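You operate a simulated robot arm through the tools that you are given. There is no shell and no other tool. Be economical: measure what you need, move in short steps, check, and stop when the job is done.

The job below is to be done with a simulated two-armed robot. You get a single attempt, and the scene is never put back.

TASK
Fold the empty yellow sack and put it in the teal packing drawer.
Fine: fold it with the board's flap and lay the flap back; close the drawer. Where these are worked on the way, their far stop is far enough and under half their travel is too little: teal packing drawer.

Only the result counts: the job must be done as asked and must still hold three seconds after the hand-in. Knocking over, shifting, dropping, spilling or breaking anything else fails it. Flat cloth is picked up by pressing the open fingertips on it (5 to 10 N) and closing them slowly along it; thin cloth reads only 2 to 8 mm in the jaws.

THE ROBOT
Two 7-joint arms with three-finger grippers on one trunk, on a base that drives. Base frame: it is fixed to the floor where the robot stands at the start and does not move with it; the origin is under the middle of the robot, x ahead of it, y to its left, z up; the surface under the hand at the start is at about z = 860. Lengths are in mm, angles in rad, forces in N, time in s.
The left shoulder is at the start at [78, 126, 1157], the right one opposite. With the tool pointing down near the work surface each hand reaches from about 360 to 840 mm from the robot's upright axis, wherever it stands, measured 20 degrees to its own side. Places, roughly: empty blue sack (16x20x4 cm) [1100, 2200, 300]; inside of the teal packing drawer [700, 600, 700]; teal packing drawer [600, 600, 700]; twine spool (8x8x8 cm) [600, 700, 700]. Payload 2.94 kg a hand.
Tool frame (each hand has its own): the origin (TCP) lies between the finger pads and is the grasp point; the fingertips stand 30 mm ahead of it; z points along the fingers, y is the line along which they close. The gripper opens to 128 mm. The gripper's body begins 93 mm behind the TCP.
Orientation is that of the tool frame in the base frame, as a unit quaternion [w, x, y, z]. With the fingers straight down and closing along the base's y, the tool's x points along the base's -x, its y along +y and its z along -z.

THE INTERFACE
- The arms move only by the tool send_rows. It takes "left_moves", "right_moves" or both (then of equal length, played together; a hand with none holds still); each is text: rows parted by semicolons, each of 7 numbers parted by spaces: the shift along the tool's x, y, z in mm, then the turn, a rotation vector about the tool's x, y, z in rad, then the gripper command, from -1 (fully open) to 1 (shut), values between in proportion. In form: dx dy dz rx ry rz grip; .... A call has 1 to 20 rows; each row is the pose to reach, as a shift and turn from the pose commanded when the call began, along the tool's axes at that moment. Each row takes 0.2 s and may step no farther than 50 mm and 0.15 rad from the row before; otherwise, or with a gripper value out of range, the whole call is refused. Where a pose cannot be reached the arm comes as near as it can. A force on the tool above 60 N (or 10 N above the force at the start of the call, whichever is more), or a blocked arm, ends the call early, and 0.2 s more pass. Each finger halts on what it meets, pressing with about 26 N; the grip force reading is that of the motor and also rises with nothing between the fingers. The clock runs only during rows and for 0.2 s after the last one: add rows that repeat a pose to give the fingers time. The reply holds the time, the measured pose of the TCP, the force on the tool along the base axes, the opening and the grip force, in the units named above and with some noise, with the torque about the TCP (base axes, N m) and any sound that the robot's microphone picked up, and new pictures: "views" is both (left out), scene, wrist or none (wrist: the cameras of the hands that moved).
- Cameras (640 x 400 px; columns grow to the right, rows downward): "scene" is now at [164.4, 52.6, 1293.1]; the picture's right is [0.75, -0.66, 0.00], its down [-0.55, -0.62, -0.56] and it looks along [0.37, 0.42, -0.83] (base axes); focal length 214 px, centre (320, 200). "left" rides on the left gripper at [69, 15, -120] in its tool frame; the picture's right is [-0.21, 0.98, 0.00], its down [-0.82, -0.18, -0.54] and it looks along [-0.53, -0.12, 0.84] (tool axes); focal length 251 px, centre (320, 200). "right" rides on the right gripper at [69, -15, -120] in its tool frame; the picture's right is [0.21, 0.98, 0.00], its down [-0.82, 0.18, -0.54] and it looks along [-0.53, 0.12, 0.84] (tool axes); focal length 251 px, centre (320, 200). There is no depth. A picture from a camera that has moved, and an enlarged one, comes with that camera's place and axes in the base frame and with its lens.
- move_column(by): slides the trunk up (or, below 0, down) by that many mm; the arms and the scene camera ride with it, the base frame stays. It gives what a move gives, with no picture.
- roll_base(legs): drives the robot by 1 to 6 legs, each [ahead, left, turn to the left] in mm, mm and rad, along the robot's own axes; the way and the turn of a leg run together, so that a leg with both is an arc; at most 1500 mm and 3.142 rad a leg. The arms and the cameras ride along, it lands a little off, and it stops where it bumps. It gives what a move gives, and a new picture of the scene camera.
- head_to(pan, tilt): turns the head with the scene camera to pan (to the left, within 1.396 rad either way) and tilt (down, from -0.506 to 1.204), counted from straight ahead of the robot. It gives what a move gives, and a new picture of the scene camera.
- close_up(camera, box): a new picture of the part [left, top, right, bottom] of that camera's present view, enlarged. It takes no simulated time.
- sign_off(): hands the job in; it is judged then, once.

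Go step by step. Nothing tells you exact positions but the pictures and the camera data: compare them with the known pose of the tool, close in by small moves and look again before you grip or let go. The budget is 120 turns and 260 pictures, counting those below and the enlarged ones. Unless the task says otherwise, let go and move clear before handing in, and close with one line.

The tools are called after ">>>" as a command line: name --argument value ..., lists and objects as JSON in quotes. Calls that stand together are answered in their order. send_rows: Moves the arms, as the interface text tells. Its arguments: {"type":"object","properties":{"left_moves":{"type":"string"},"right_moves":{"type":"string"},"views":{"type":"string","enum":["both","scene","wrist","none"]}},"required":[]} The other tools are called the same way: move_column (by) slides the trunk up or down; roll_base (legs) drives the base; head_to (pan, tilt) turns the head that bears the scene camera; close_up (camera, box) takes an enlarged picture of a part of a camera's view; sign_off () hands the job in.

At the start:

```text
t: 0.0
left_ee_pos: [386.8, 421.7, 1155.2]
left_orientation: [0.001, 0.0, 1.0, 0.0]
left_ft_force: [0.6, -0.5, -0.6]
left_wrist_torque: [-0.01, 0.04, -0.01]
left_finger_gap: 127.9
left_gripper_force: 0.0
right_ee_pos: [481.2, 81.3, 1190.9]
right_orientation: [0.0, -0.001, 1.0, 0.0]
right_ft_force: [0.3, 0.6, -0.8]
right_wrist_torque: [0.0, 0.0, 0.01]
right_finger_gap: 127.9
right_gripper_force: 0.1
trunk travel left (down, up): [-375.0, 172.0]
robot x, y, heading: [-0.7, 1.6, -0.001]
head pan, tilt: [0.848, 0.983]
```

scene: 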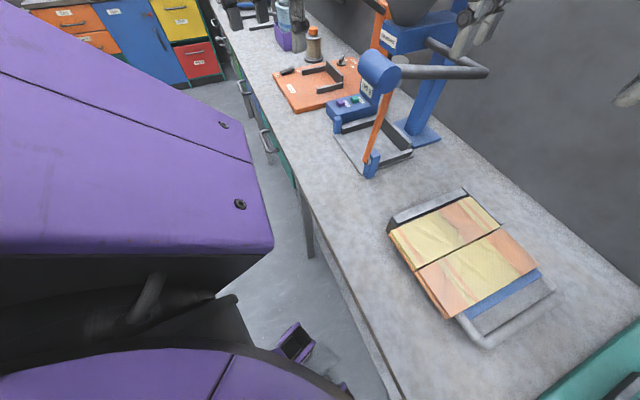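
right: 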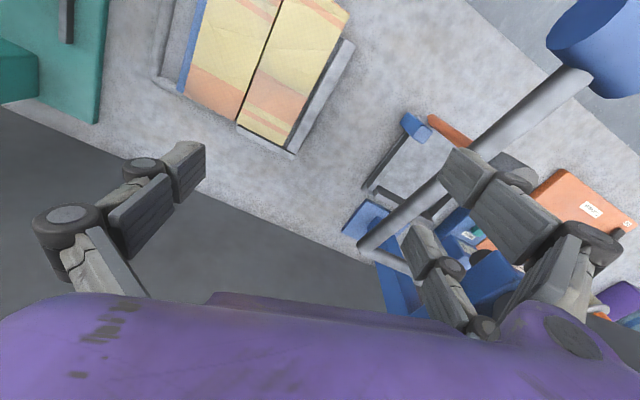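
left: 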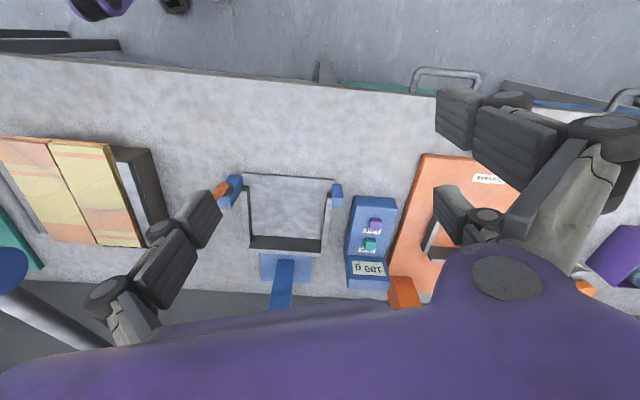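

I see a folding board with the yellow sack at about (480, -25) on the bench, with other equipment to its left. First I'll look closer at the board and around for the drawer.

>>> close_up --camera "scene" --box '[360, 160, 600, 360]'

>>> close_up --camera "scene" --box '[200, 0, 440, 180]'

>>> head_to --pan 0.0 --tilt 0.9

>>> head_to --pan 1.1 --tilt 0.5

```text
2.00 times, centred on (480, 260) of scene
camera zoom: at [164.4, 52.6, 1293.1], right [0.75, -0.66, 0.0], down [-0.55, -0.62, -0.56], along [0.37, 0.42, -0.83], focal length 429 px, centre (0, 80)
```

zoom: 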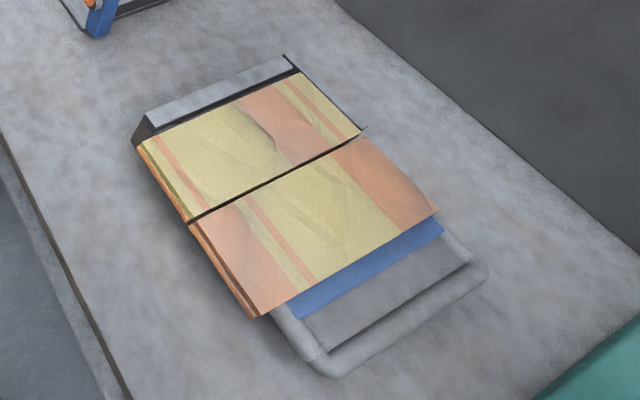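

```text
2.22 times, centred on (320, 90) of scene
camera zoom: at [164.4, 52.6, 1293.1], right [0.75, -0.66, 0.0], down [-0.55, -0.62, -0.56], along [0.37, 0.42, -0.83], focal length 477 px, centre (320, 444)
```

zoom: 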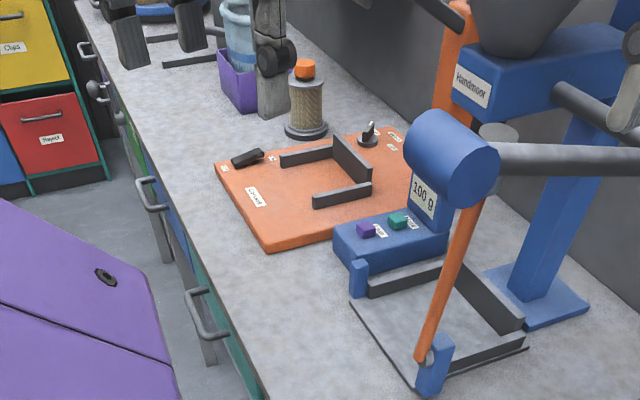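

```text
t: 1.2
left_ee_pos: [385.3, 420.2, 1153.3]
left_orientation: [-0.001, 0.0, 1.0, 0.0]
left_ft_force: [-0.1, 0.3, 0.4]
left_wrist_torque: [0.02, -0.02, -0.05]
left_finger_gap: 128.1
left_gripper_force: 0.0
right_ee_pos: [482.8, 80.9, 1192.1]
right_orientation: [0.0, 0.0, 1.0, 0.0]
right_ft_force: [0.0, 0.2, 0.4]
right_wrist_torque: [0.0, 0.03, 0.01]
right_finger_gap: 127.9
right_gripper_force: 0.1
trunk travel left (down, up): [-375.0, 172.0]
robot x, y, heading: [0.8, -0.2, -0.002]
head pan, tilt: [0.0, 0.901]
camera scene: at [172.3, 48.6, 1296.4], right [0.67, -0.74, 0.0], down [-0.6, -0.54, -0.59], along [0.44, 0.4, -0.8], focal length 214 px, centre (320, 200)
```

scene: 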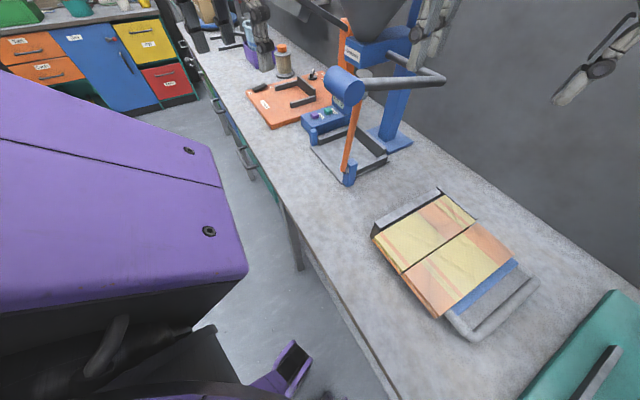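

```text
t: 2.5
left_ee_pos: [385.7, 421.6, 1154.0]
left_orientation: [0.001, 0.0, 1.0, 0.0]
left_ft_force: [0.3, -0.1, -0.2]
left_wrist_torque: [0.04, -0.01, 0.0]
left_finger_gap: 127.9
left_gripper_force: 0.1
right_ee_pos: [480.8, 81.7, 1190.7]
right_orientation: [0.0, -0.001, 1.0, -0.001]
right_ft_force: [0.8, -0.1, 0.8]
right_wrist_torque: [0.03, 0.01, -0.03]
right_finger_gap: 128.1
right_gripper_force: 0.0
trunk travel left (down, up): [-375.0, 172.0]
robot x, y, heading: [2.8, -1.3, -0.002]
head pan, tilt: [1.1, 0.499]
camera scene: at [158.9, 80.5, 1332.7], right [0.89, -0.45, 0.0], down [-0.22, -0.43, -0.88], along [0.4, 0.78, -0.48], focal length 214 px, centre (320, 200)
```

scene: 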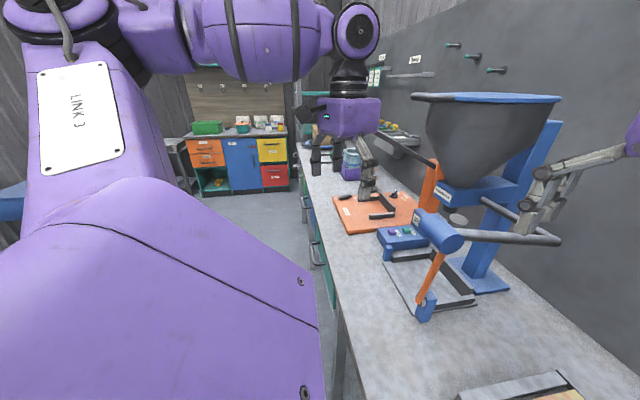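

The bench runs about 18° off my y axis, and teal drawer fronts with handles sit under its edge to the left. I'll look straight ahead and at the drawer fronts.

>>> head_to --pan 0.0 --tilt 0.9

```text
t: 3.8
left_ee_pos: [386.9, 422.0, 1154.5]
left_orientation: [-0.001, 0.0, 1.0, -0.001]
left_ft_force: [-0.7, 0.5, -0.4]
left_wrist_torque: [0.02, 0.01, 0.02]
left_finger_gap: 128.0
left_gripper_force: 0.1
right_ee_pos: [481.5, 81.7, 1191.0]
right_orientation: [0.0, 0.0, 1.0, -0.001]
right_ft_force: [-0.1, 0.3, 0.5]
right_wrist_torque: [-0.01, 0.01, -0.04]
right_finger_gap: 127.9
right_gripper_force: 0.0
trunk travel left (down, up): [-375.0, 172.0]
robot x, y, heading: [1.5, -0.4, 0.0]
head pan, tilt: [0.0, 0.901]
camera scene: at [184.9, 53.8, 1318.9], right [0.63, -0.78, 0.0], down [-0.47, -0.38, -0.79], along [0.62, 0.5, -0.61], focal length 214 px, centre (320, 200)
```

scene: 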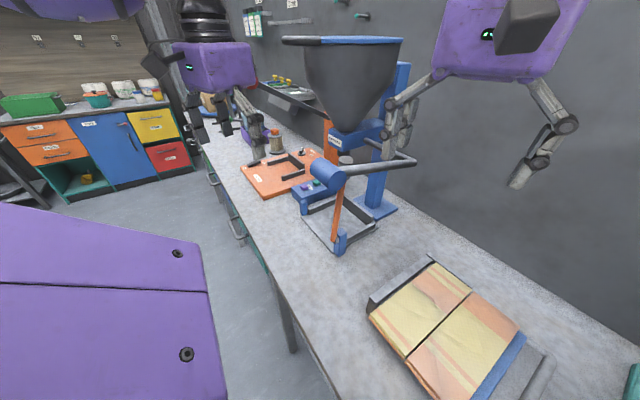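

The head is still turning; I'll repeat the call until it settles.

>>> head_to --pan 0.0 --tilt 0.9

```text
t: 4.4
left_ee_pos: [385.9, 420.9, 1154.6]
left_orientation: [0.0, 0.0, 1.0, 0.0]
left_ft_force: [0.0, -0.1, 0.1]
left_wrist_torque: [-0.01, 0.0, 0.0]
left_finger_gap: 128.4
left_gripper_force: 0.1
right_ee_pos: [481.2, 80.3, 1191.7]
right_orientation: [-0.001, 0.0, 1.0, 0.0]
right_ft_force: [0.5, 0.6, -0.7]
right_wrist_torque: [0.0, 0.01, 0.03]
right_finger_gap: 128.0
right_gripper_force: 0.0
trunk travel left (down, up): [-375.0, 172.0]
robot x, y, heading: [-1.7, 0.8, -0.001]
head pan, tilt: [0.0, 0.901]
camera scene: at [185.0, 53.7, 1318.9], right [0.63, -0.78, 0.0], down [-0.48, -0.38, -0.79], along [0.62, 0.5, -0.61], focal length 214 px, centre (320, 200)
```

scene: 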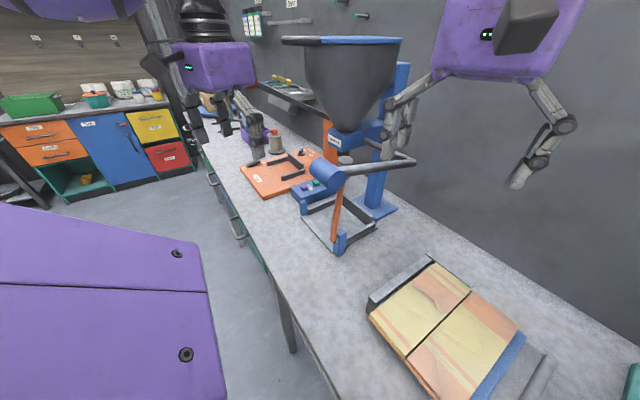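

The head doesn't fully reach pan 0. I'll try once more with a different target, to see the board better.

>>> head_to --pan 0.3 --tilt 1.0

>>> close_up --camera "left" --box '[0, 40, 440, 315]'

>>> close_up --camera "right" --box '[140, 0, 380, 170]'

```text
t: 5.2
left_ee_pos: [385.5, 421.5, 1155.1]
left_orientation: [0.0, 0.001, 1.0, 0.0]
left_ft_force: [0.0, 0.5, 0.1]
left_wrist_torque: [-0.02, -0.01, 0.03]
left_finger_gap: 127.9
left_gripper_force: 0.2
right_ee_pos: [480.3, 81.5, 1190.9]
right_orientation: [0.0, 0.0, 1.0, 0.0]
right_ft_force: [-0.3, -0.5, 1.3]
right_wrist_torque: [-0.01, -0.02, 0.02]
right_finger_gap: 128.0
right_gripper_force: 0.2
trunk travel left (down, up): [-375.0, 172.0]
robot x, y, heading: [-2.4, 1.8, -0.001]
head pan, tilt: [0.3, 1.0]
camera scene: at [185.2, 53.5, 1318.9], right [0.62, -0.78, 0.0], down [-0.48, -0.38, -0.79], along [0.62, 0.49, -0.61], focal length 214 px, centre (320, 200)
```

scene: 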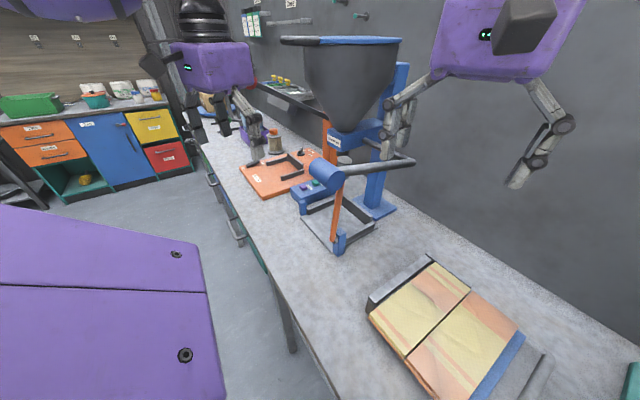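

```text
1.45 times, centred on (220, 178) of left
camera zoom: at [316.7, 437.1, 1273.9], right [0.21, 0.98, 0.0], down [0.82, -0.18, 0.54], along [0.53, -0.12, -0.84], focal length 366 px, centre (466, 233)
```

zoom: 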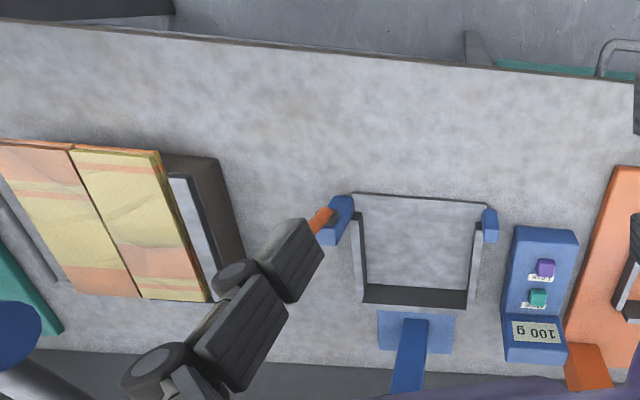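

```text
2.35 times, centred on (260, 85) of right
camera zoom: at [413.7, 65.5, 1310.5], right [-0.21, 0.98, 0.0], down [0.82, 0.18, 0.54], along [0.53, 0.12, -0.84], focal length 592 px, centre (461, 471)
```

zoom: 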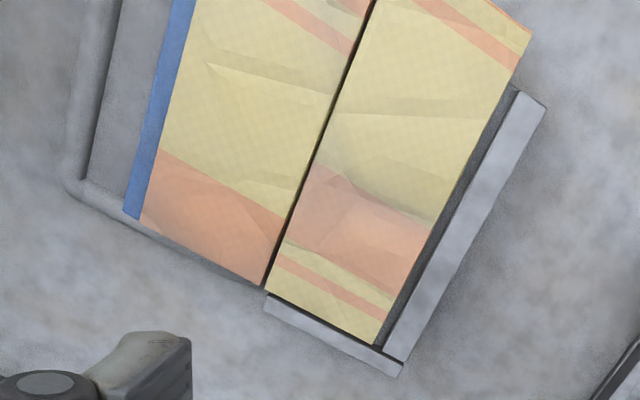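

The board is turned about -17° like the bench, with the hinge line around bench coordinate v≈130 and the tube handle at v≈-15. I'll move the right wrist camera to view it from close up.

>>> send_rows --right_moves "25 -30 0 0 0 0 -1; 50 -60 0 0 0 0 -1; 75 -90 0 0 0 0 -1; 100 -120 0 0 0 0 -1; 125 -150 0 0 0 0 -1; 150 -180 0 0 0 0 -1; 150 -180 0 0 0 0 -1" --views "both"

>>> head_to --pan 0.3 --tilt 1.0

```text
t: 6.3
left_ee_pos: [384.5, 461.1, 1141.2]
left_orientation: [-0.006, -0.012, 1.0, -0.011]
left_ft_force: [-0.3, 0.2, 0.2]
left_wrist_torque: [-0.06, -0.06, 0.01]
left_finger_gap: 128.1
left_gripper_force: 0.2
right_ee_pos: [385.5, 6.5, 1194.2]
right_orientation: [0.011, -0.017, 1.0, -0.007]
right_ft_force: [17.1, 23.8, -19.2]
right_wrist_torque: [-2.6, 0.63, -1.57]
right_finger_gap: 128.0
right_gripper_force: 0.0
trunk travel left (down, up): [-375.0, 172.0]
robot x, y, heading: [1.8, 3.1, 0.021]
head pan, tilt: [0.3, 1.0]
stopped in row 5 (right hand): the force on the tool passed its limit at 129 N (the readings are from after the stop); the commanded pose is now the measured one
camera scene: at [194.3, 91.9, 1316.8], right [0.63, -0.77, 0.02], down [-0.48, -0.41, -0.78], along [0.61, 0.49, -0.62], focal length 214 px, centre (320, 200)
camera right: at [316.0, -9.8, 1312.8], right [-0.25, 0.97, -0.02], down [0.8, 0.21, 0.56], along [0.54, 0.12, -0.83], focal length 251 px, centre (320, 200)
```

scene: 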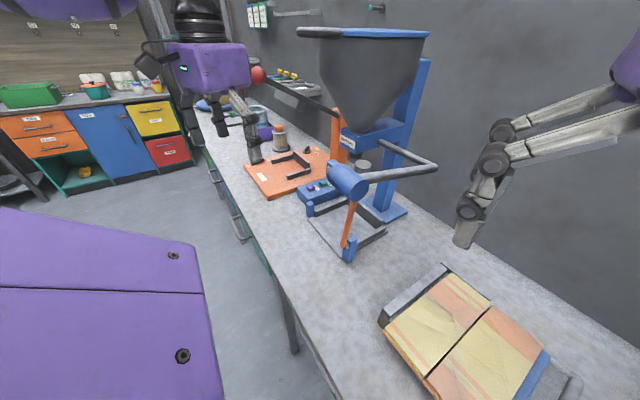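
right: 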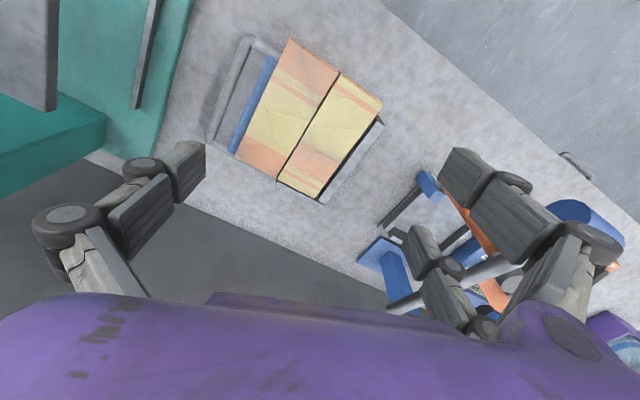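

```text
t: 6.9
left_ee_pos: [387.5, 460.5, 1140.4]
left_orientation: [-0.006, -0.01, 1.0, -0.013]
left_ft_force: [0.5, -0.6, -0.5]
left_wrist_torque: [0.01, -0.01, 0.03]
left_finger_gap: 127.8
left_gripper_force: 0.2
right_ee_pos: [387.1, 6.2, 1194.1]
right_orientation: [0.011, -0.017, 1.0, -0.008]
right_ft_force: [27.9, 33.4, -31.1]
right_wrist_torque: [-3.43, 1.01, -2.0]
right_finger_gap: 128.1
right_gripper_force: 0.0
trunk travel left (down, up): [-375.0, 172.0]
robot x, y, heading: [5.0, 3.2, 0.018]
head pan, tilt: [0.3, 1.0]
camera scene: at [195.9, 92.6, 1316.1], right [0.63, -0.78, 0.02], down [-0.48, -0.4, -0.78], along [0.61, 0.48, -0.63], focal length 214 px, centre (320, 200)
```

scene: 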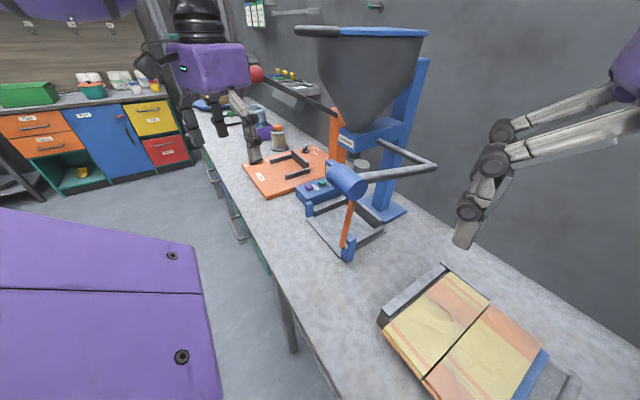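

The head and the right arm are jamming each other. I'll turn the head back left to free it, then take the right hand out to the right.

>>> head_to --pan 0.9 --tilt 0.95

>>> send_rows --right_moves "-30 0 0 0 0 0 -1; -60 -10 0 0 0 0 -1; -90 -20 0 0 0 0 -1; -90 -20 0 0 0 0 -1" --views "both"

```text
t: 7.9
left_ee_pos: [388.5, 460.8, 1140.2]
left_orientation: [-0.005, -0.01, 1.0, -0.013]
left_ft_force: [-0.3, 0.6, 0.7]
left_wrist_torque: [0.03, -0.01, 0.0]
left_finger_gap: 128.0
left_gripper_force: 0.0
right_ee_pos: [387.2, 6.4, 1194.2]
right_orientation: [0.012, -0.017, 1.0, -0.008]
right_ft_force: [38.0, 34.7, -23.0]
right_wrist_torque: [-3.89, 2.98, -1.81]
right_finger_gap: 128.0
right_gripper_force: 0.1
trunk travel left (down, up): [-375.0, 172.0]
robot x, y, heading: [0.4, 3.8, 0.019]
head pan, tilt: [0.901, 0.949]
camera scene: at [195.7, 92.7, 1316.1], right [0.63, -0.78, 0.02], down [-0.48, -0.4, -0.78], along [0.61, 0.48, -0.62], focal length 214 px, centre (320, 200)
```

scene: 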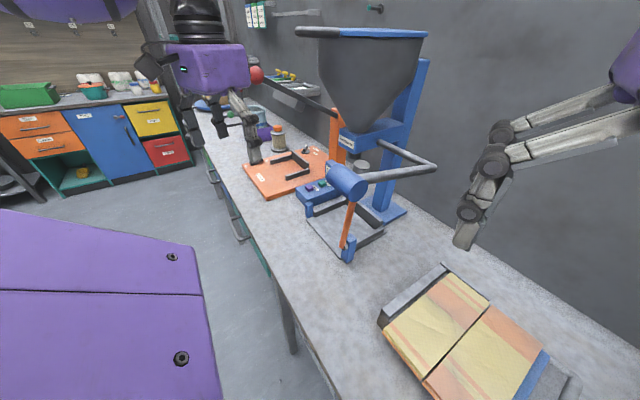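

```text
t: 9.1
left_ee_pos: [374.9, 467.1, 1143.9]
left_orientation: [-0.003, -0.019, 1.0, -0.011]
left_ft_force: [-0.5, -0.3, 0.6]
left_wrist_torque: [-0.03, -0.04, 0.02]
left_finger_gap: 127.9
left_gripper_force: 0.1
right_ee_pos: [466.1, 4.7, 1202.7]
right_orientation: [0.015, -0.038, 0.999, -0.007]
right_ft_force: [0.3, -0.5, -0.4]
right_wrist_torque: [-0.03, 0.0, 0.03]
right_finger_gap: 128.0
right_gripper_force: 0.1
trunk travel left (down, up): [-375.0, 172.0]
robot x, y, heading: [-0.2, 7.0, 0.037]
head pan, tilt: [0.901, 0.949]
stopped in row 4 (right hand): the arm was blocked; the commanded pose is now the measured one
camera scene: at [165.1, 97.1, 1293.7], right [0.81, -0.59, 0.01], down [-0.48, -0.67, -0.57], along [0.34, 0.45, -0.82], focal length 214 px, centre (320, 200)
camera right: at [396.4, -14.5, 1321.0], right [-0.29, 0.96, -0.02], down [0.79, 0.25, 0.56], along [0.54, 0.15, -0.83], focal length 251 px, centre (320, 200)
```

scene: 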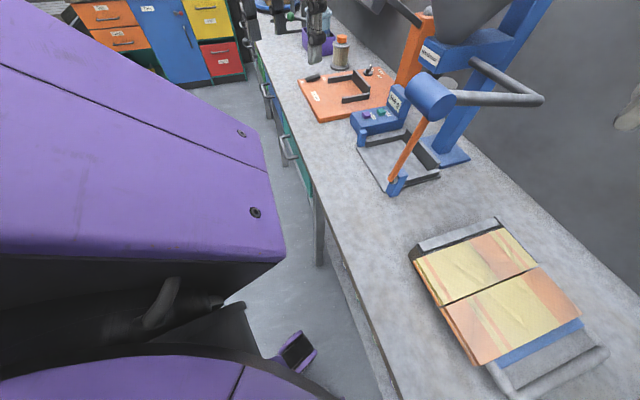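
right: 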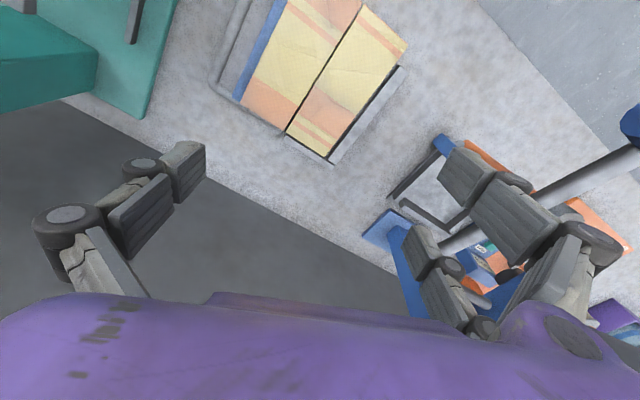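

The arm is free of force now but blocked near the head. I'll move the right hand outward to the right and see.

>>> send_rows --right_moves "0 -25 0 0 0 0 -1; 0 -50 0 0 0 0 -1; 0 -75 0 0 0 0 -1; 0 -100 0 0 0 0 -1; 0 -100 0 0 0 0 -1" --views "wrist"

>>> head_to --pan 0.848 --tilt 0.98

```text
t: 10.5
left_ee_pos: [313.8, 516.8, 1139.8]
left_orientation: [0.0, -0.079, 0.997, -0.015]
left_ft_force: [-0.9, 0.8, 0.0]
left_wrist_torque: [-0.05, -0.11, 0.01]
left_finger_gap: 127.8
left_gripper_force: 0.0
right_ee_pos: [479.4, -15.8, 1209.6]
right_orientation: [0.02, -0.115, 0.993, -0.009]
right_ft_force: [0.4, 0.4, -0.2]
right_wrist_torque: [-0.01, 0.05, 0.02]
right_finger_gap: 128.5
right_gripper_force: 0.0
trunk travel left (down, up): [-375.0, 172.0]
robot x, y, heading: [2.1, 9.7, 0.156]
head pan, tilt: [0.901, 0.949]
stopped in row 5 (right hand): the arm was blocked; the commanded pose is now the measured one
camera right: at [411.3, -44.4, 1326.6], right [-0.43, 0.9, -0.03], down [0.74, 0.37, 0.57], along [0.52, 0.22, -0.82], focal length 251 px, centre (320, 200)
```

right: 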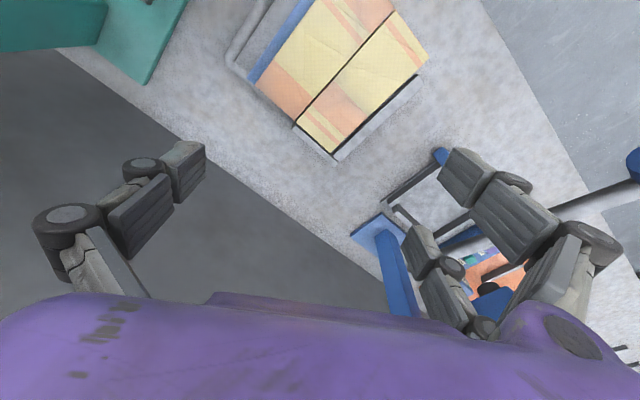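

```text
t: 11.2
left_ee_pos: [317.5, 518.0, 1135.7]
left_orientation: [-0.002, -0.075, 0.997, -0.017]
left_ft_force: [0.6, -0.8, 0.6]
left_wrist_torque: [0.07, 0.0, -0.02]
left_finger_gap: 128.2
left_gripper_force: 0.1
right_ee_pos: [479.3, -15.8, 1207.1]
right_orientation: [0.017, -0.113, 0.993, -0.011]
right_ft_force: [-0.2, -0.5, 0.4]
right_wrist_torque: [-0.02, -0.01, -0.01]
right_finger_gap: 128.1
right_gripper_force: 0.1
trunk travel left (down, up): [-375.0, 172.0]
robot x, y, heading: [0.1, 3.3, 0.148]
head pan, tilt: [0.848, 0.979]
camera scene: at [153.0, 124.3, 1290.1], right [0.84, -0.54, 0.02], down [-0.45, -0.72, -0.53], along [0.3, 0.44, -0.84], focal length 214 px, centre (320, 200)
```

scene: 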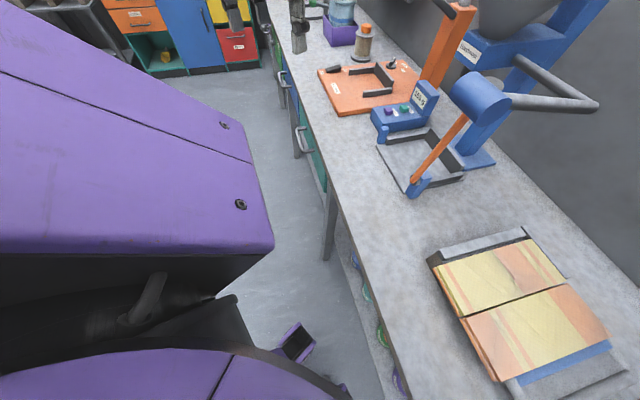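

The base has been turned 0.15 rad, so the right arm (likely its elbow) is pushing against something fixed to my right. I'll back the robot away from the bench and look to the right.

>>> roll_base --legs '[[-250, 0, 0]]'

>>> head_to --pan -0.5 --tilt 0.5

```text
t: 12.7
left_ee_pos: [66.1, 491.0, 1151.2]
left_orientation: [0.0, -0.171, 0.985, -0.003]
left_ft_force: [-0.3, -0.1, 0.0]
left_wrist_torque: [0.0, -0.01, 0.01]
left_finger_gap: 127.8
left_gripper_force: 0.1
right_ee_pos: [329.7, -3.3, 1212.7]
right_orientation: [0.026, -0.206, 0.978, 0.008]
right_ft_force: [-0.5, 0.1, 0.6]
right_wrist_torque: [0.06, -0.04, 0.04]
right_finger_gap: 128.1
right_gripper_force: 0.1
trunk travel left (down, up): [-375.0, 172.0]
robot x, y, heading: [-149.4, -35.6, 0.342]
head pan, tilt: [0.848, 0.979]
stopped in leg 1: the robot was blocked; the commanded pose is now the measured one
camera scene: at [-19.3, 69.0, 1293.1], right [0.93, -0.37, 0.01], down [-0.3, -0.77, -0.56], along [0.21, 0.52, -0.83], focal length 214 px, centre (320, 200)
```

scene: 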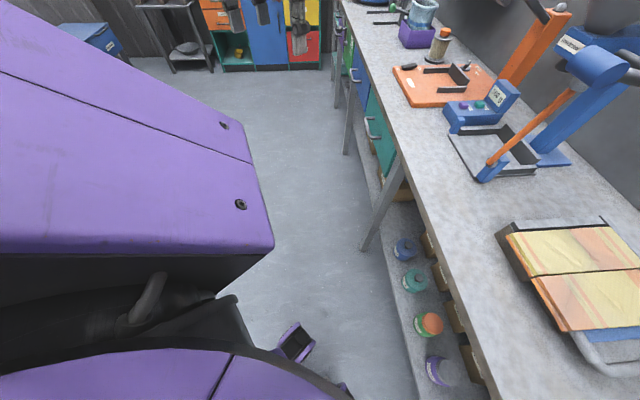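

```text
t: 14.2
left_ee_pos: [65.1, 489.8, 1153.2]
left_orientation: [0.0, -0.172, 0.985, -0.003]
left_ft_force: [-0.5, 0.2, -0.3]
left_wrist_torque: [0.01, -0.03, 0.0]
left_finger_gap: 128.1
left_gripper_force: 0.0
right_ee_pos: [327.9, -5.0, 1210.1]
right_orientation: [0.024, -0.208, 0.978, 0.008]
right_ft_force: [-0.6, -0.4, -0.7]
right_wrist_torque: [0.0, 0.0, 0.01]
right_finger_gap: 128.1
right_gripper_force: 0.1
trunk travel left (down, up): [-375.0, 172.0]
robot x, y, heading: [-150.1, -37.7, 0.343]
head pan, tilt: [-0.499, 0.499]
camera scene: at [43.7, -11.1, 1333.9], right [-0.15, -0.99, 0.0], down [-0.47, 0.07, -0.88], along [0.87, -0.13, -0.47], focal length 214 px, centre (320, 200)
```

scene: 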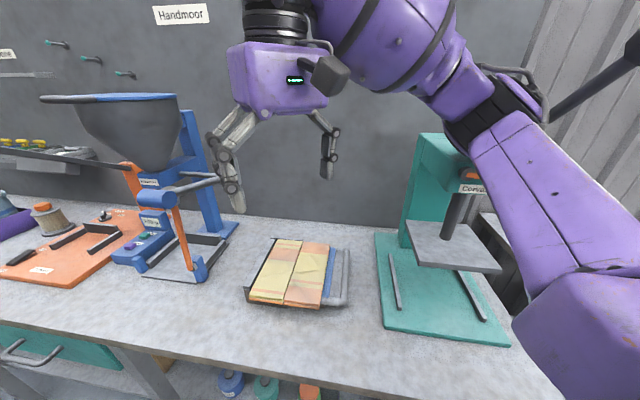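

Now I see a teal press to the right with a long lever, near the right arm's elbow. I'll look further right to see what is caught.

>>> head_to --pan -1.35 --tilt 0.3

>>> head_to --pan -1.0 --tilt -0.1

```text
t: 15.4
left_ee_pos: [65.7, 491.0, 1152.1]
left_orientation: [-0.001, -0.172, 0.985, -0.003]
left_ft_force: [-0.5, -0.2, -0.4]
left_wrist_torque: [0.0, -0.02, 0.01]
left_finger_gap: 127.9
left_gripper_force: 0.0
right_ee_pos: [327.4, -2.7, 1210.9]
right_orientation: [0.025, -0.207, 0.978, 0.008]
right_ft_force: [0.2, -0.3, -0.1]
right_wrist_torque: [0.02, 0.0, 0.01]
right_finger_gap: 127.9
right_gripper_force: 0.1
trunk travel left (down, up): [-375.0, 172.0]
robot x, y, heading: [-153.1, -38.4, 0.344]
head pan, tilt: [-1.349, 0.3]
camera scene: at [4.0, -76.1, 1352.1], right [-0.84, -0.54, 0.0], down [-0.15, 0.25, -0.96], along [0.52, -0.81, -0.29], focal length 214 px, centre (320, 200)
```

scene: 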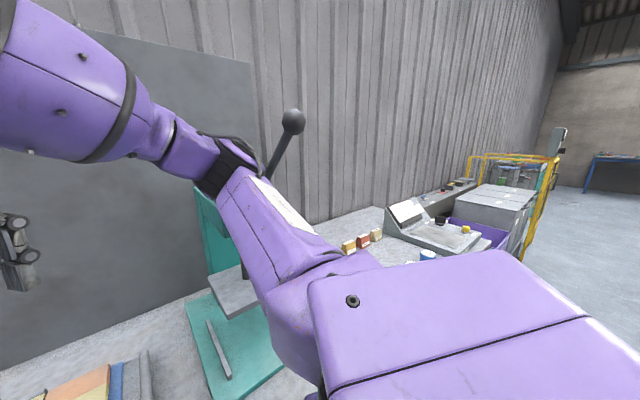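

```text
t: 16.3
left_ee_pos: [65.8, 491.0, 1152.9]
left_orientation: [-0.001, -0.171, 0.985, -0.003]
left_ft_force: [0.1, 0.2, -0.8]
left_wrist_torque: [0.01, -0.03, -0.02]
left_finger_gap: 127.8
left_gripper_force: 0.1
right_ee_pos: [328.7, -3.0, 1212.1]
right_orientation: [0.024, -0.208, 0.978, 0.007]
right_ft_force: [-1.0, 0.0, -0.3]
right_wrist_torque: [-0.01, 0.0, -0.01]
right_finger_gap: 127.9
right_gripper_force: 0.1
trunk travel left (down, up): [-375.0, 172.0]
robot x, y, heading: [-150.0, -35.6, 0.343]
head pan, tilt: [-1.0, -0.099]
camera scene: at [22.7, -50.4, 1388.7], right [-0.61, -0.79, 0.0], down [0.08, -0.06, -0.99], along [0.79, -0.61, 0.1], focal length 214 px, centre (320, 200)
```

scene: 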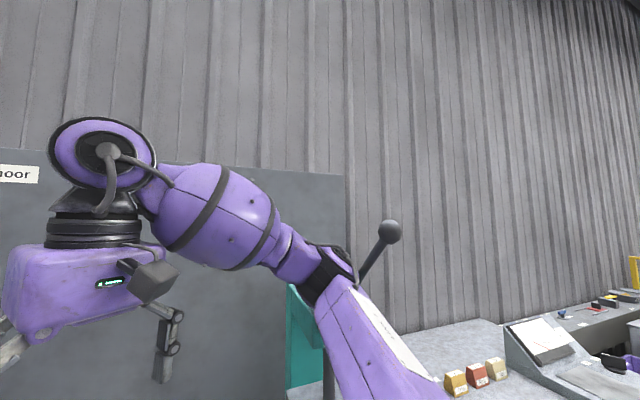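

The elbow at about (346,-324,1288) sits right beside the press lever (ball at about (247,-373,1373)), which explains the blocking. I'll shift the base left, away from the lever.

>>> roll_base --legs '[[0, 150, 0]]'

>>> head_to --pan -1.2 --tilt 0.2

```text
t: 18.2
left_ee_pos: [19.2, 629.7, 1152.0]
left_orientation: [-0.002, -0.173, 0.985, -0.001]
left_ft_force: [-0.8, -0.3, 0.7]
left_wrist_torque: [0.03, -0.01, 0.01]
left_finger_gap: 127.9
left_gripper_force: 0.1
right_ee_pos: [284.1, 136.3, 1207.9]
right_orientation: [0.021, -0.208, 0.978, 0.008]
right_ft_force: [-0.1, -0.8, -0.4]
right_wrist_torque: [-0.03, 0.01, 0.01]
right_finger_gap: 127.8
right_gripper_force: 0.2
trunk travel left (down, up): [-375.0, 172.0]
robot x, y, heading: [-202.3, 101.2, 0.35]
head pan, tilt: [-1.0, -0.099]
camera scene: at [-20.3, 88.8, 1387.7], right [-0.61, -0.79, 0.0], down [0.08, -0.06, -1.0], along [0.79, -0.6, 0.1], focal length 214 px, centre (320, 200)
```

scene: 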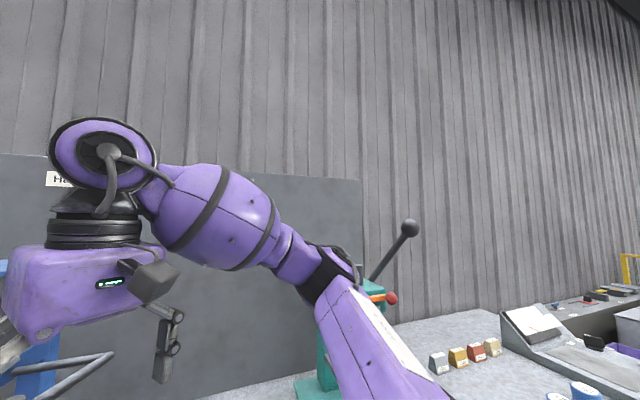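

```text
t: 19.0
left_ee_pos: [20.1, 630.2, 1151.8]
left_orientation: [-0.002, -0.173, 0.985, -0.002]
left_ft_force: [0.9, -0.1, 0.2]
left_wrist_torque: [0.04, -0.02, 0.01]
left_finger_gap: 127.9
left_gripper_force: 0.0
right_ee_pos: [284.4, 136.6, 1208.4]
right_orientation: [0.021, -0.208, 0.978, 0.009]
right_ft_force: [-0.2, -0.6, -0.4]
right_wrist_torque: [0.02, -0.03, 0.0]
right_finger_gap: 128.0
right_gripper_force: 0.1
trunk travel left (down, up): [-375.0, 172.0]
robot x, y, heading: [-200.3, 102.4, 0.344]
head pan, tilt: [-1.201, 0.201]
camera scene: at [-28.1, 71.6, 1360.5], right [-0.75, -0.66, 0.0], down [-0.13, 0.15, -0.98], along [0.65, -0.74, -0.2], focal length 214 px, centre (320, 200)
```

scene: 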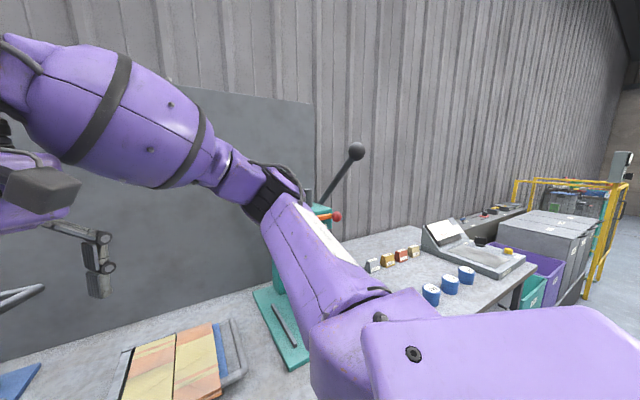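

The arm is free now. I'll stand farther back and square to the bench (bench coordinates u=-250, v=250), so that both arms reach forward stretched with the elbows clear of the lever.

>>> roll_base --legs '[[104, 187, 0], [0, 0, -0.646]]'

>>> head_to --pan -0.35 --tilt 0.6

>>> head_to --pan 0.3 --tilt 0.7

```text
t: 23.1
left_ee_pos: [330.0, 595.7, 1152.3]
left_orientation: [-0.004, 0.158, 0.987, 0.0]
left_ft_force: [0.2, -1.2, -0.1]
left_wrist_torque: [-0.01, 0.02, -0.01]
left_finger_gap: 128.2
left_gripper_force: 0.1
right_ee_pos: [234.0, 44.0, 1209.1]
right_orientation: [0.023, 0.122, 0.992, 0.002]
right_ft_force: [-0.2, 0.5, 0.4]
right_wrist_torque: [-0.01, -0.01, -0.03]
right_finger_gap: 127.7
right_gripper_force: 0.2
trunk travel left (down, up): [-375.0, 172.0]
robot x, y, heading: [-165.5, 316.3, -0.315]
head pan, tilt: [-1.201, 0.201]
camera scene: at [-51.6, 185.6, 1360.4], right [-1.0, -0.05, 0.0], down [-0.01, 0.2, -0.98], along [0.05, -0.98, -0.2], focal length 214 px, centre (320, 200)
```

scene: 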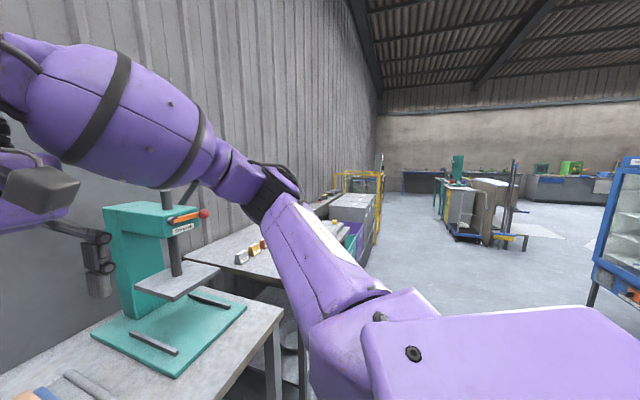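

```text
t: 24.3
left_ee_pos: [329.9, 595.0, 1151.4]
left_orientation: [-0.004, 0.158, 0.987, 0.001]
left_ft_force: [-0.6, 0.0, -0.4]
left_wrist_torque: [-0.02, 0.0, -0.01]
left_finger_gap: 127.8
left_gripper_force: 0.1
right_ee_pos: [232.9, 45.3, 1208.8]
right_orientation: [0.023, 0.122, 0.992, 0.001]
right_ft_force: [0.8, -0.8, 0.3]
right_wrist_torque: [0.01, -0.01, 0.01]
right_finger_gap: 127.9
right_gripper_force: 0.1
trunk travel left (down, up): [-375.0, 172.0]
robot x, y, heading: [-167.8, 315.6, -0.316]
head pan, tilt: [-0.351, 0.6]
camera scene: at [12.8, 223.9, 1323.7], right [-0.62, -0.79, 0.0], down [-0.44, 0.35, -0.83], along [0.65, -0.51, -0.56], focal length 214 px, centre (320, 200)
```

scene: 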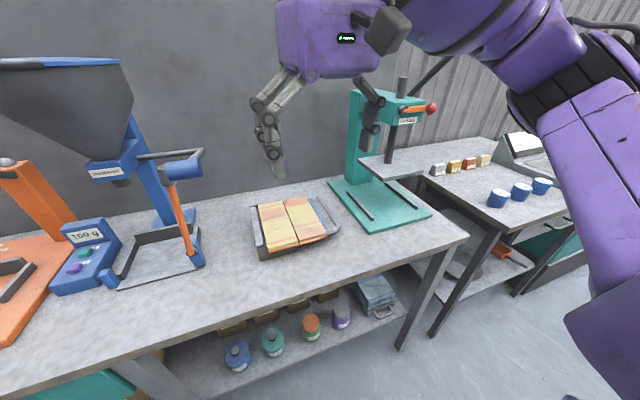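

```text
t: 25.3
left_ee_pos: [330.9, 594.6, 1151.7]
left_orientation: [-0.003, 0.158, 0.987, -0.001]
left_ft_force: [-0.3, -0.2, -0.4]
left_wrist_torque: [-0.01, -0.03, -0.05]
left_finger_gap: 128.1
left_gripper_force: 0.0
right_ee_pos: [234.1, 44.4, 1209.5]
right_orientation: [0.024, 0.123, 0.992, 0.001]
right_ft_force: [0.4, 0.0, -0.1]
right_wrist_torque: [-0.01, 0.01, 0.0]
right_finger_gap: 127.9
right_gripper_force: 0.1
trunk travel left (down, up): [-375.0, 172.0]
robot x, y, heading: [-171.1, 317.0, -0.316]
head pan, tilt: [0.3, 0.7]
camera scene: at [28.4, 277.2, 1315.0], right [-0.02, -1.0, 0.0], down [-0.64, 0.01, -0.77], along [0.76, -0.01, -0.64], focal length 214 px, centre (320, 200)
```

scene: 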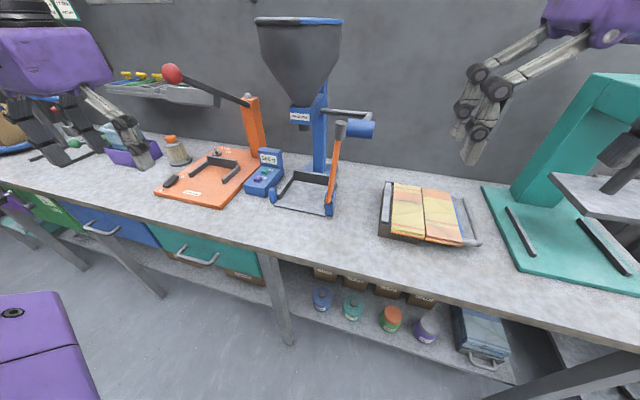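

Now I have a clear view: board right of centre, the teal drawer handle at about (380,615,815) left of the bench leg. I'll take close-ups of the board and drawer.

>>> close_up --camera "scene" --box '[360, 160, 500, 260]'

>>> close_up --camera "scene" --box '[150, 170, 350, 300]'

```text
4.00 times, centred on (430, 210) of scene
camera zoom: at [28.4, 277.2, 1315.0], right [-0.02, -1.0, 0.0], down [-0.64, 0.01, -0.77], along [0.76, -0.01, -0.64], focal length 858 px, centre (-120, 160)
```

zoom: 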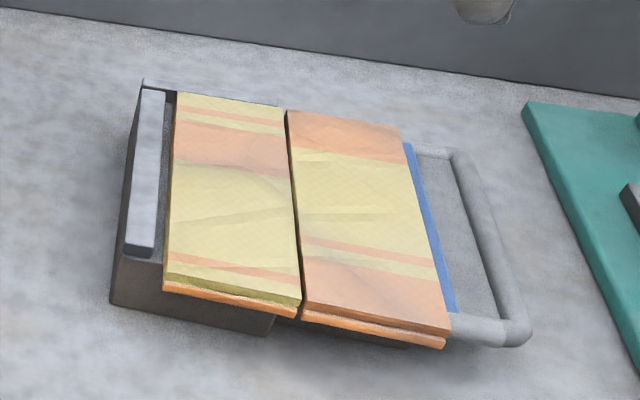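

```text
3.08 times, centred on (250, 235) of scene
camera zoom: at [28.4, 277.2, 1315.0], right [-0.02, -1.0, 0.0], down [-0.64, 0.01, -0.77], along [0.76, -0.01, -0.64], focal length 660 px, centre (535, 92)
```

zoom: 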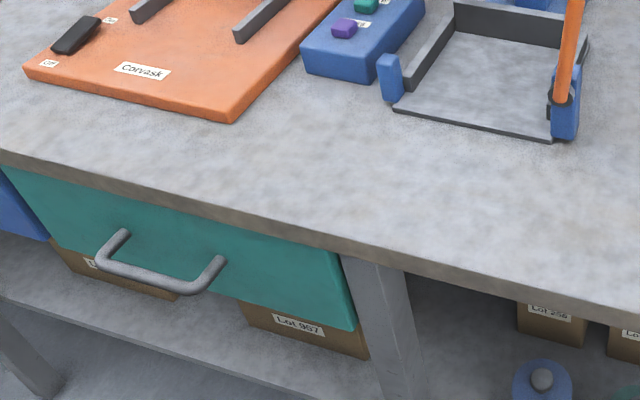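

The board has a thick base under its left half and a free flap on the right: a blue plate with a U-shaped tube handle, at about z≈900. I'll bring the right hand above and before the handle, squared to the board, to view it closely.

>>> send_rows --right_moves "-17 -20 0 0.001 0.006 0.0065 -1; -35 -39 0 0.002 0.012 0.013 -1; -52 -59 10 0.003 0.018 0.02 -1; -70 -78 30 0.005 0.024 0.026 -1; -87 -98 50 0.006 0.03 0.033 -1; -104 -118 70 0.007 0.036 0.04 -1; -122 -138 90 0.008 0.042 0.046 -1; -139 -157 109 0.009 0.047 0.052 -1; -139 -157 109 0.009 0.047 0.052 -1" --views "both"

```text
t: 27.3
left_ee_pos: [330.0, 596.7, 1152.6]
left_orientation: [-0.004, 0.157, 0.988, -0.001]
left_ft_force: [0.1, 0.3, 0.6]
left_wrist_torque: [0.0, 0.01, -0.02]
left_finger_gap: 127.9
left_gripper_force: 0.0
right_ee_pos: [335.6, -140.8, 1107.4]
right_orientation: [-0.001, 0.148, 0.989, 0.0]
right_ft_force: [0.1, -0.1, -0.2]
right_wrist_torque: [0.0, 0.0, 0.0]
right_finger_gap: 127.9
right_gripper_force: 0.1
trunk travel left (down, up): [-375.0, 172.0]
robot x, y, heading: [-163.6, 316.4, -0.314]
head pan, tilt: [0.3, 0.7]
camera scene: at [28.1, 277.8, 1315.1], right [-0.02, -1.0, 0.0], down [-0.64, 0.01, -0.77], along [0.76, -0.01, -0.64], focal length 214 px, centre (320, 200)
camera right: at [267.1, -134.5, 1226.3], right [0.08, 1.0, 0.0], down [0.84, -0.07, 0.54], along [0.54, -0.04, -0.84], focal length 251 px, centre (320, 200)
```

scene: 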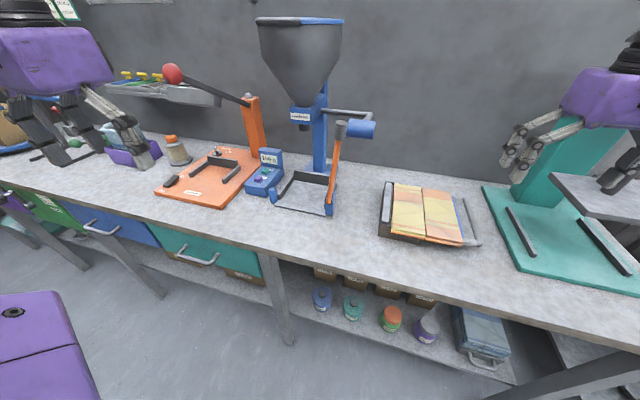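
right: 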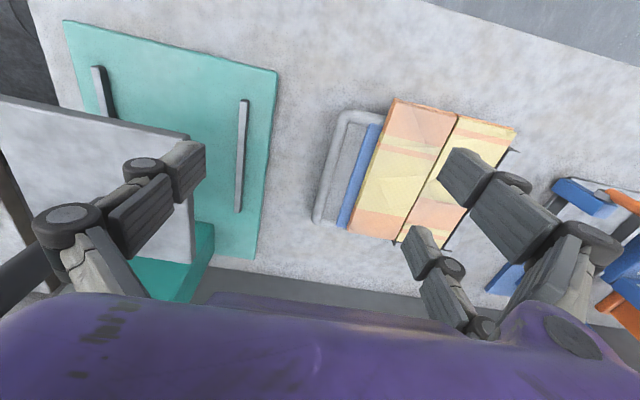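

The handle bar runs from about (347,-108) to (519,-157) at z≈905. I'll bring the right hand above its middle and narrow the fingers for a closer look.

>>> send_rows --right_moves "-23 8 20 0 0 0 -0.5; -46 16 45 0 0 0 0; -70 25 70 0 0 0 0.2; -93 33 97 0 0 0 0.2; -93 33 97 0 0 0 0.2" --views "both"

>>> close_up --camera "scene" --box '[360, 140, 520, 260]'

```text
t: 28.5
left_ee_pos: [329.4, 595.5, 1152.6]
left_orientation: [-0.002, 0.158, 0.987, 0.001]
left_ft_force: [-0.3, 0.7, 0.0]
left_wrist_torque: [0.0, 0.0, 0.0]
left_finger_gap: 128.0
left_gripper_force: 0.0
right_ee_pos: [432.5, -135.6, 1008.3]
right_orientation: [0.0, 0.149, 0.989, 0.0]
right_ft_force: [-0.3, 0.1, 0.4]
right_wrist_torque: [0.02, -0.03, -0.02]
right_finger_gap: 51.5
right_gripper_force: 0.0
trunk travel left (down, up): [-375.0, 172.0]
robot x, y, heading: [-166.7, 314.7, -0.313]
head pan, tilt: [0.3, 0.7]
camera scene: at [27.7, 277.4, 1315.2], right [-0.02, -1.0, 0.0], down [-0.64, 0.01, -0.77], along [0.77, -0.01, -0.64], focal length 214 px, centre (320, 200)
camera right: at [363.6, -130.5, 1126.6], right [0.08, 1.0, 0.0], down [0.84, -0.07, 0.54], along [0.54, -0.04, -0.84], focal length 251 px, centre (320, 200)
```

scene: 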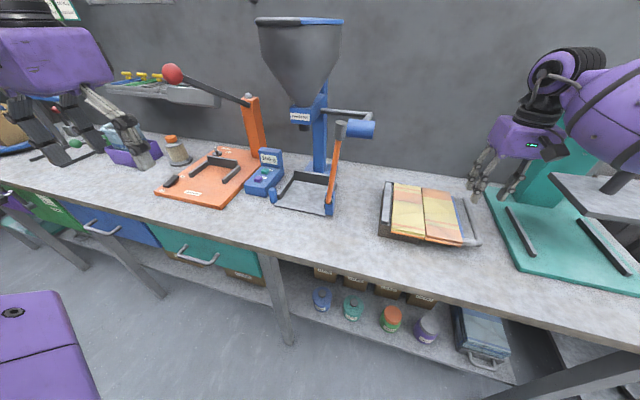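
right: 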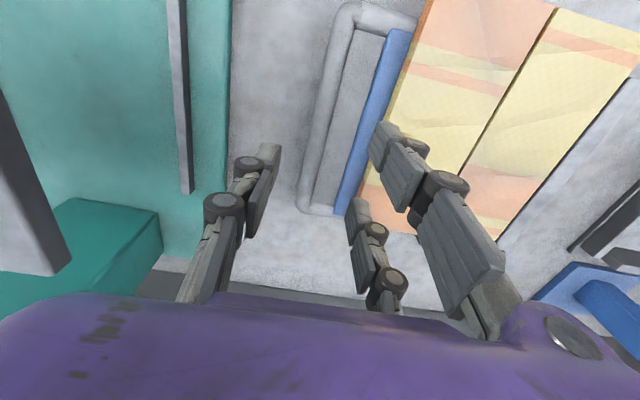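

```text
3.33 times, centred on (440, 200) of scene
camera zoom: at [27.7, 277.4, 1315.2], right [-0.02, -1.0, 0.0], down [-0.64, 0.01, -0.77], along [0.77, -0.01, -0.64], focal length 715 px, centre (-80, 200)
```

zoom: 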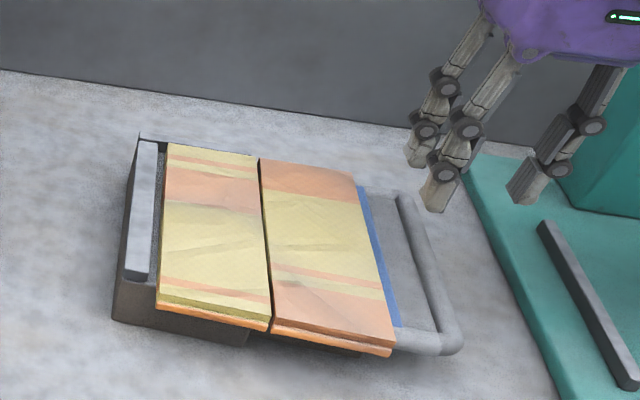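

The tube's centre is at v≈7, z≈905, with about 27 mm clear between it and the blue plate. I'll shift 8 mm left, narrow the fingers to ~38 mm, descend partway and check.

>>> send_rows --right_moves "0 4 15 0 0 0 0.4; 0 8 30 0 0 0 0.4; 0 8 50 0 0 0 0.4; 0 8 50 0 0 0 0.4" --views "wrist"

>>> close_up --camera "scene" --box '[400, 140, 520, 260]'

>>> close_up --camera "right" --box '[220, 80, 460, 260]'

```text
t: 29.5
left_ee_pos: [329.5, 596.5, 1151.3]
left_orientation: [-0.004, 0.158, 0.987, 0.0]
left_ft_force: [-0.5, 0.2, -0.1]
left_wrist_torque: [0.04, 0.0, 0.02]
left_finger_gap: 127.8
left_gripper_force: 0.0
right_ee_pos: [437.9, -128.3, 958.3]
right_orientation: [-0.001, 0.148, 0.989, 0.0]
right_ft_force: [-0.1, -0.1, -0.2]
right_wrist_torque: [-0.01, -0.01, -0.01]
right_finger_gap: 38.4
right_gripper_force: 0.1
trunk travel left (down, up): [-375.0, 172.0]
robot x, y, heading: [-167.7, 316.7, -0.316]
head pan, tilt: [0.3, 0.7]
camera right: at [368.8, -123.2, 1078.3], right [0.08, 1.0, 0.0], down [0.84, -0.07, 0.54], along [0.54, -0.04, -0.84], focal length 251 px, centre (320, 200)
```

right: 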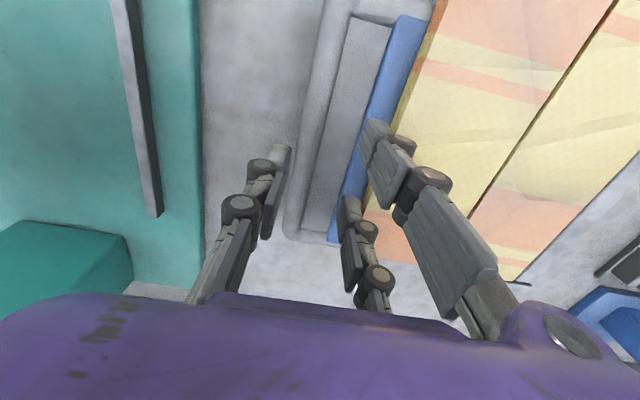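

```text
3.33 times, centred on (460, 200) of scene
camera zoom: at [28.2, 277.5, 1315.1], right [-0.02, -1.0, 0.0], down [-0.64, 0.01, -0.77], along [0.76, -0.01, -0.64], focal length 715 px, centre (-147, 200)
```

zoom: 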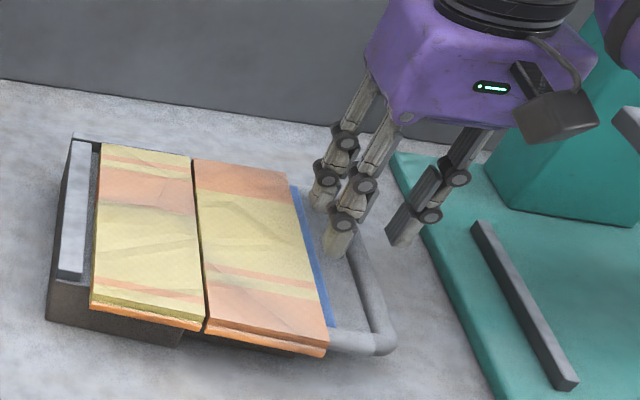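

```text
2.22 times, centred on (340, 170) of right
camera zoom: at [368.8, -123.2, 1078.3], right [0.08, 1.0, 0.0], down [0.84, -0.07, 0.54], along [0.54, -0.04, -0.84], focal length 559 px, centre (276, 267)
```

zoom: 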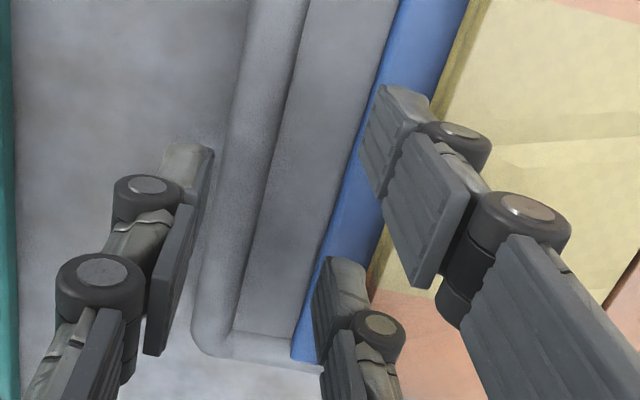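

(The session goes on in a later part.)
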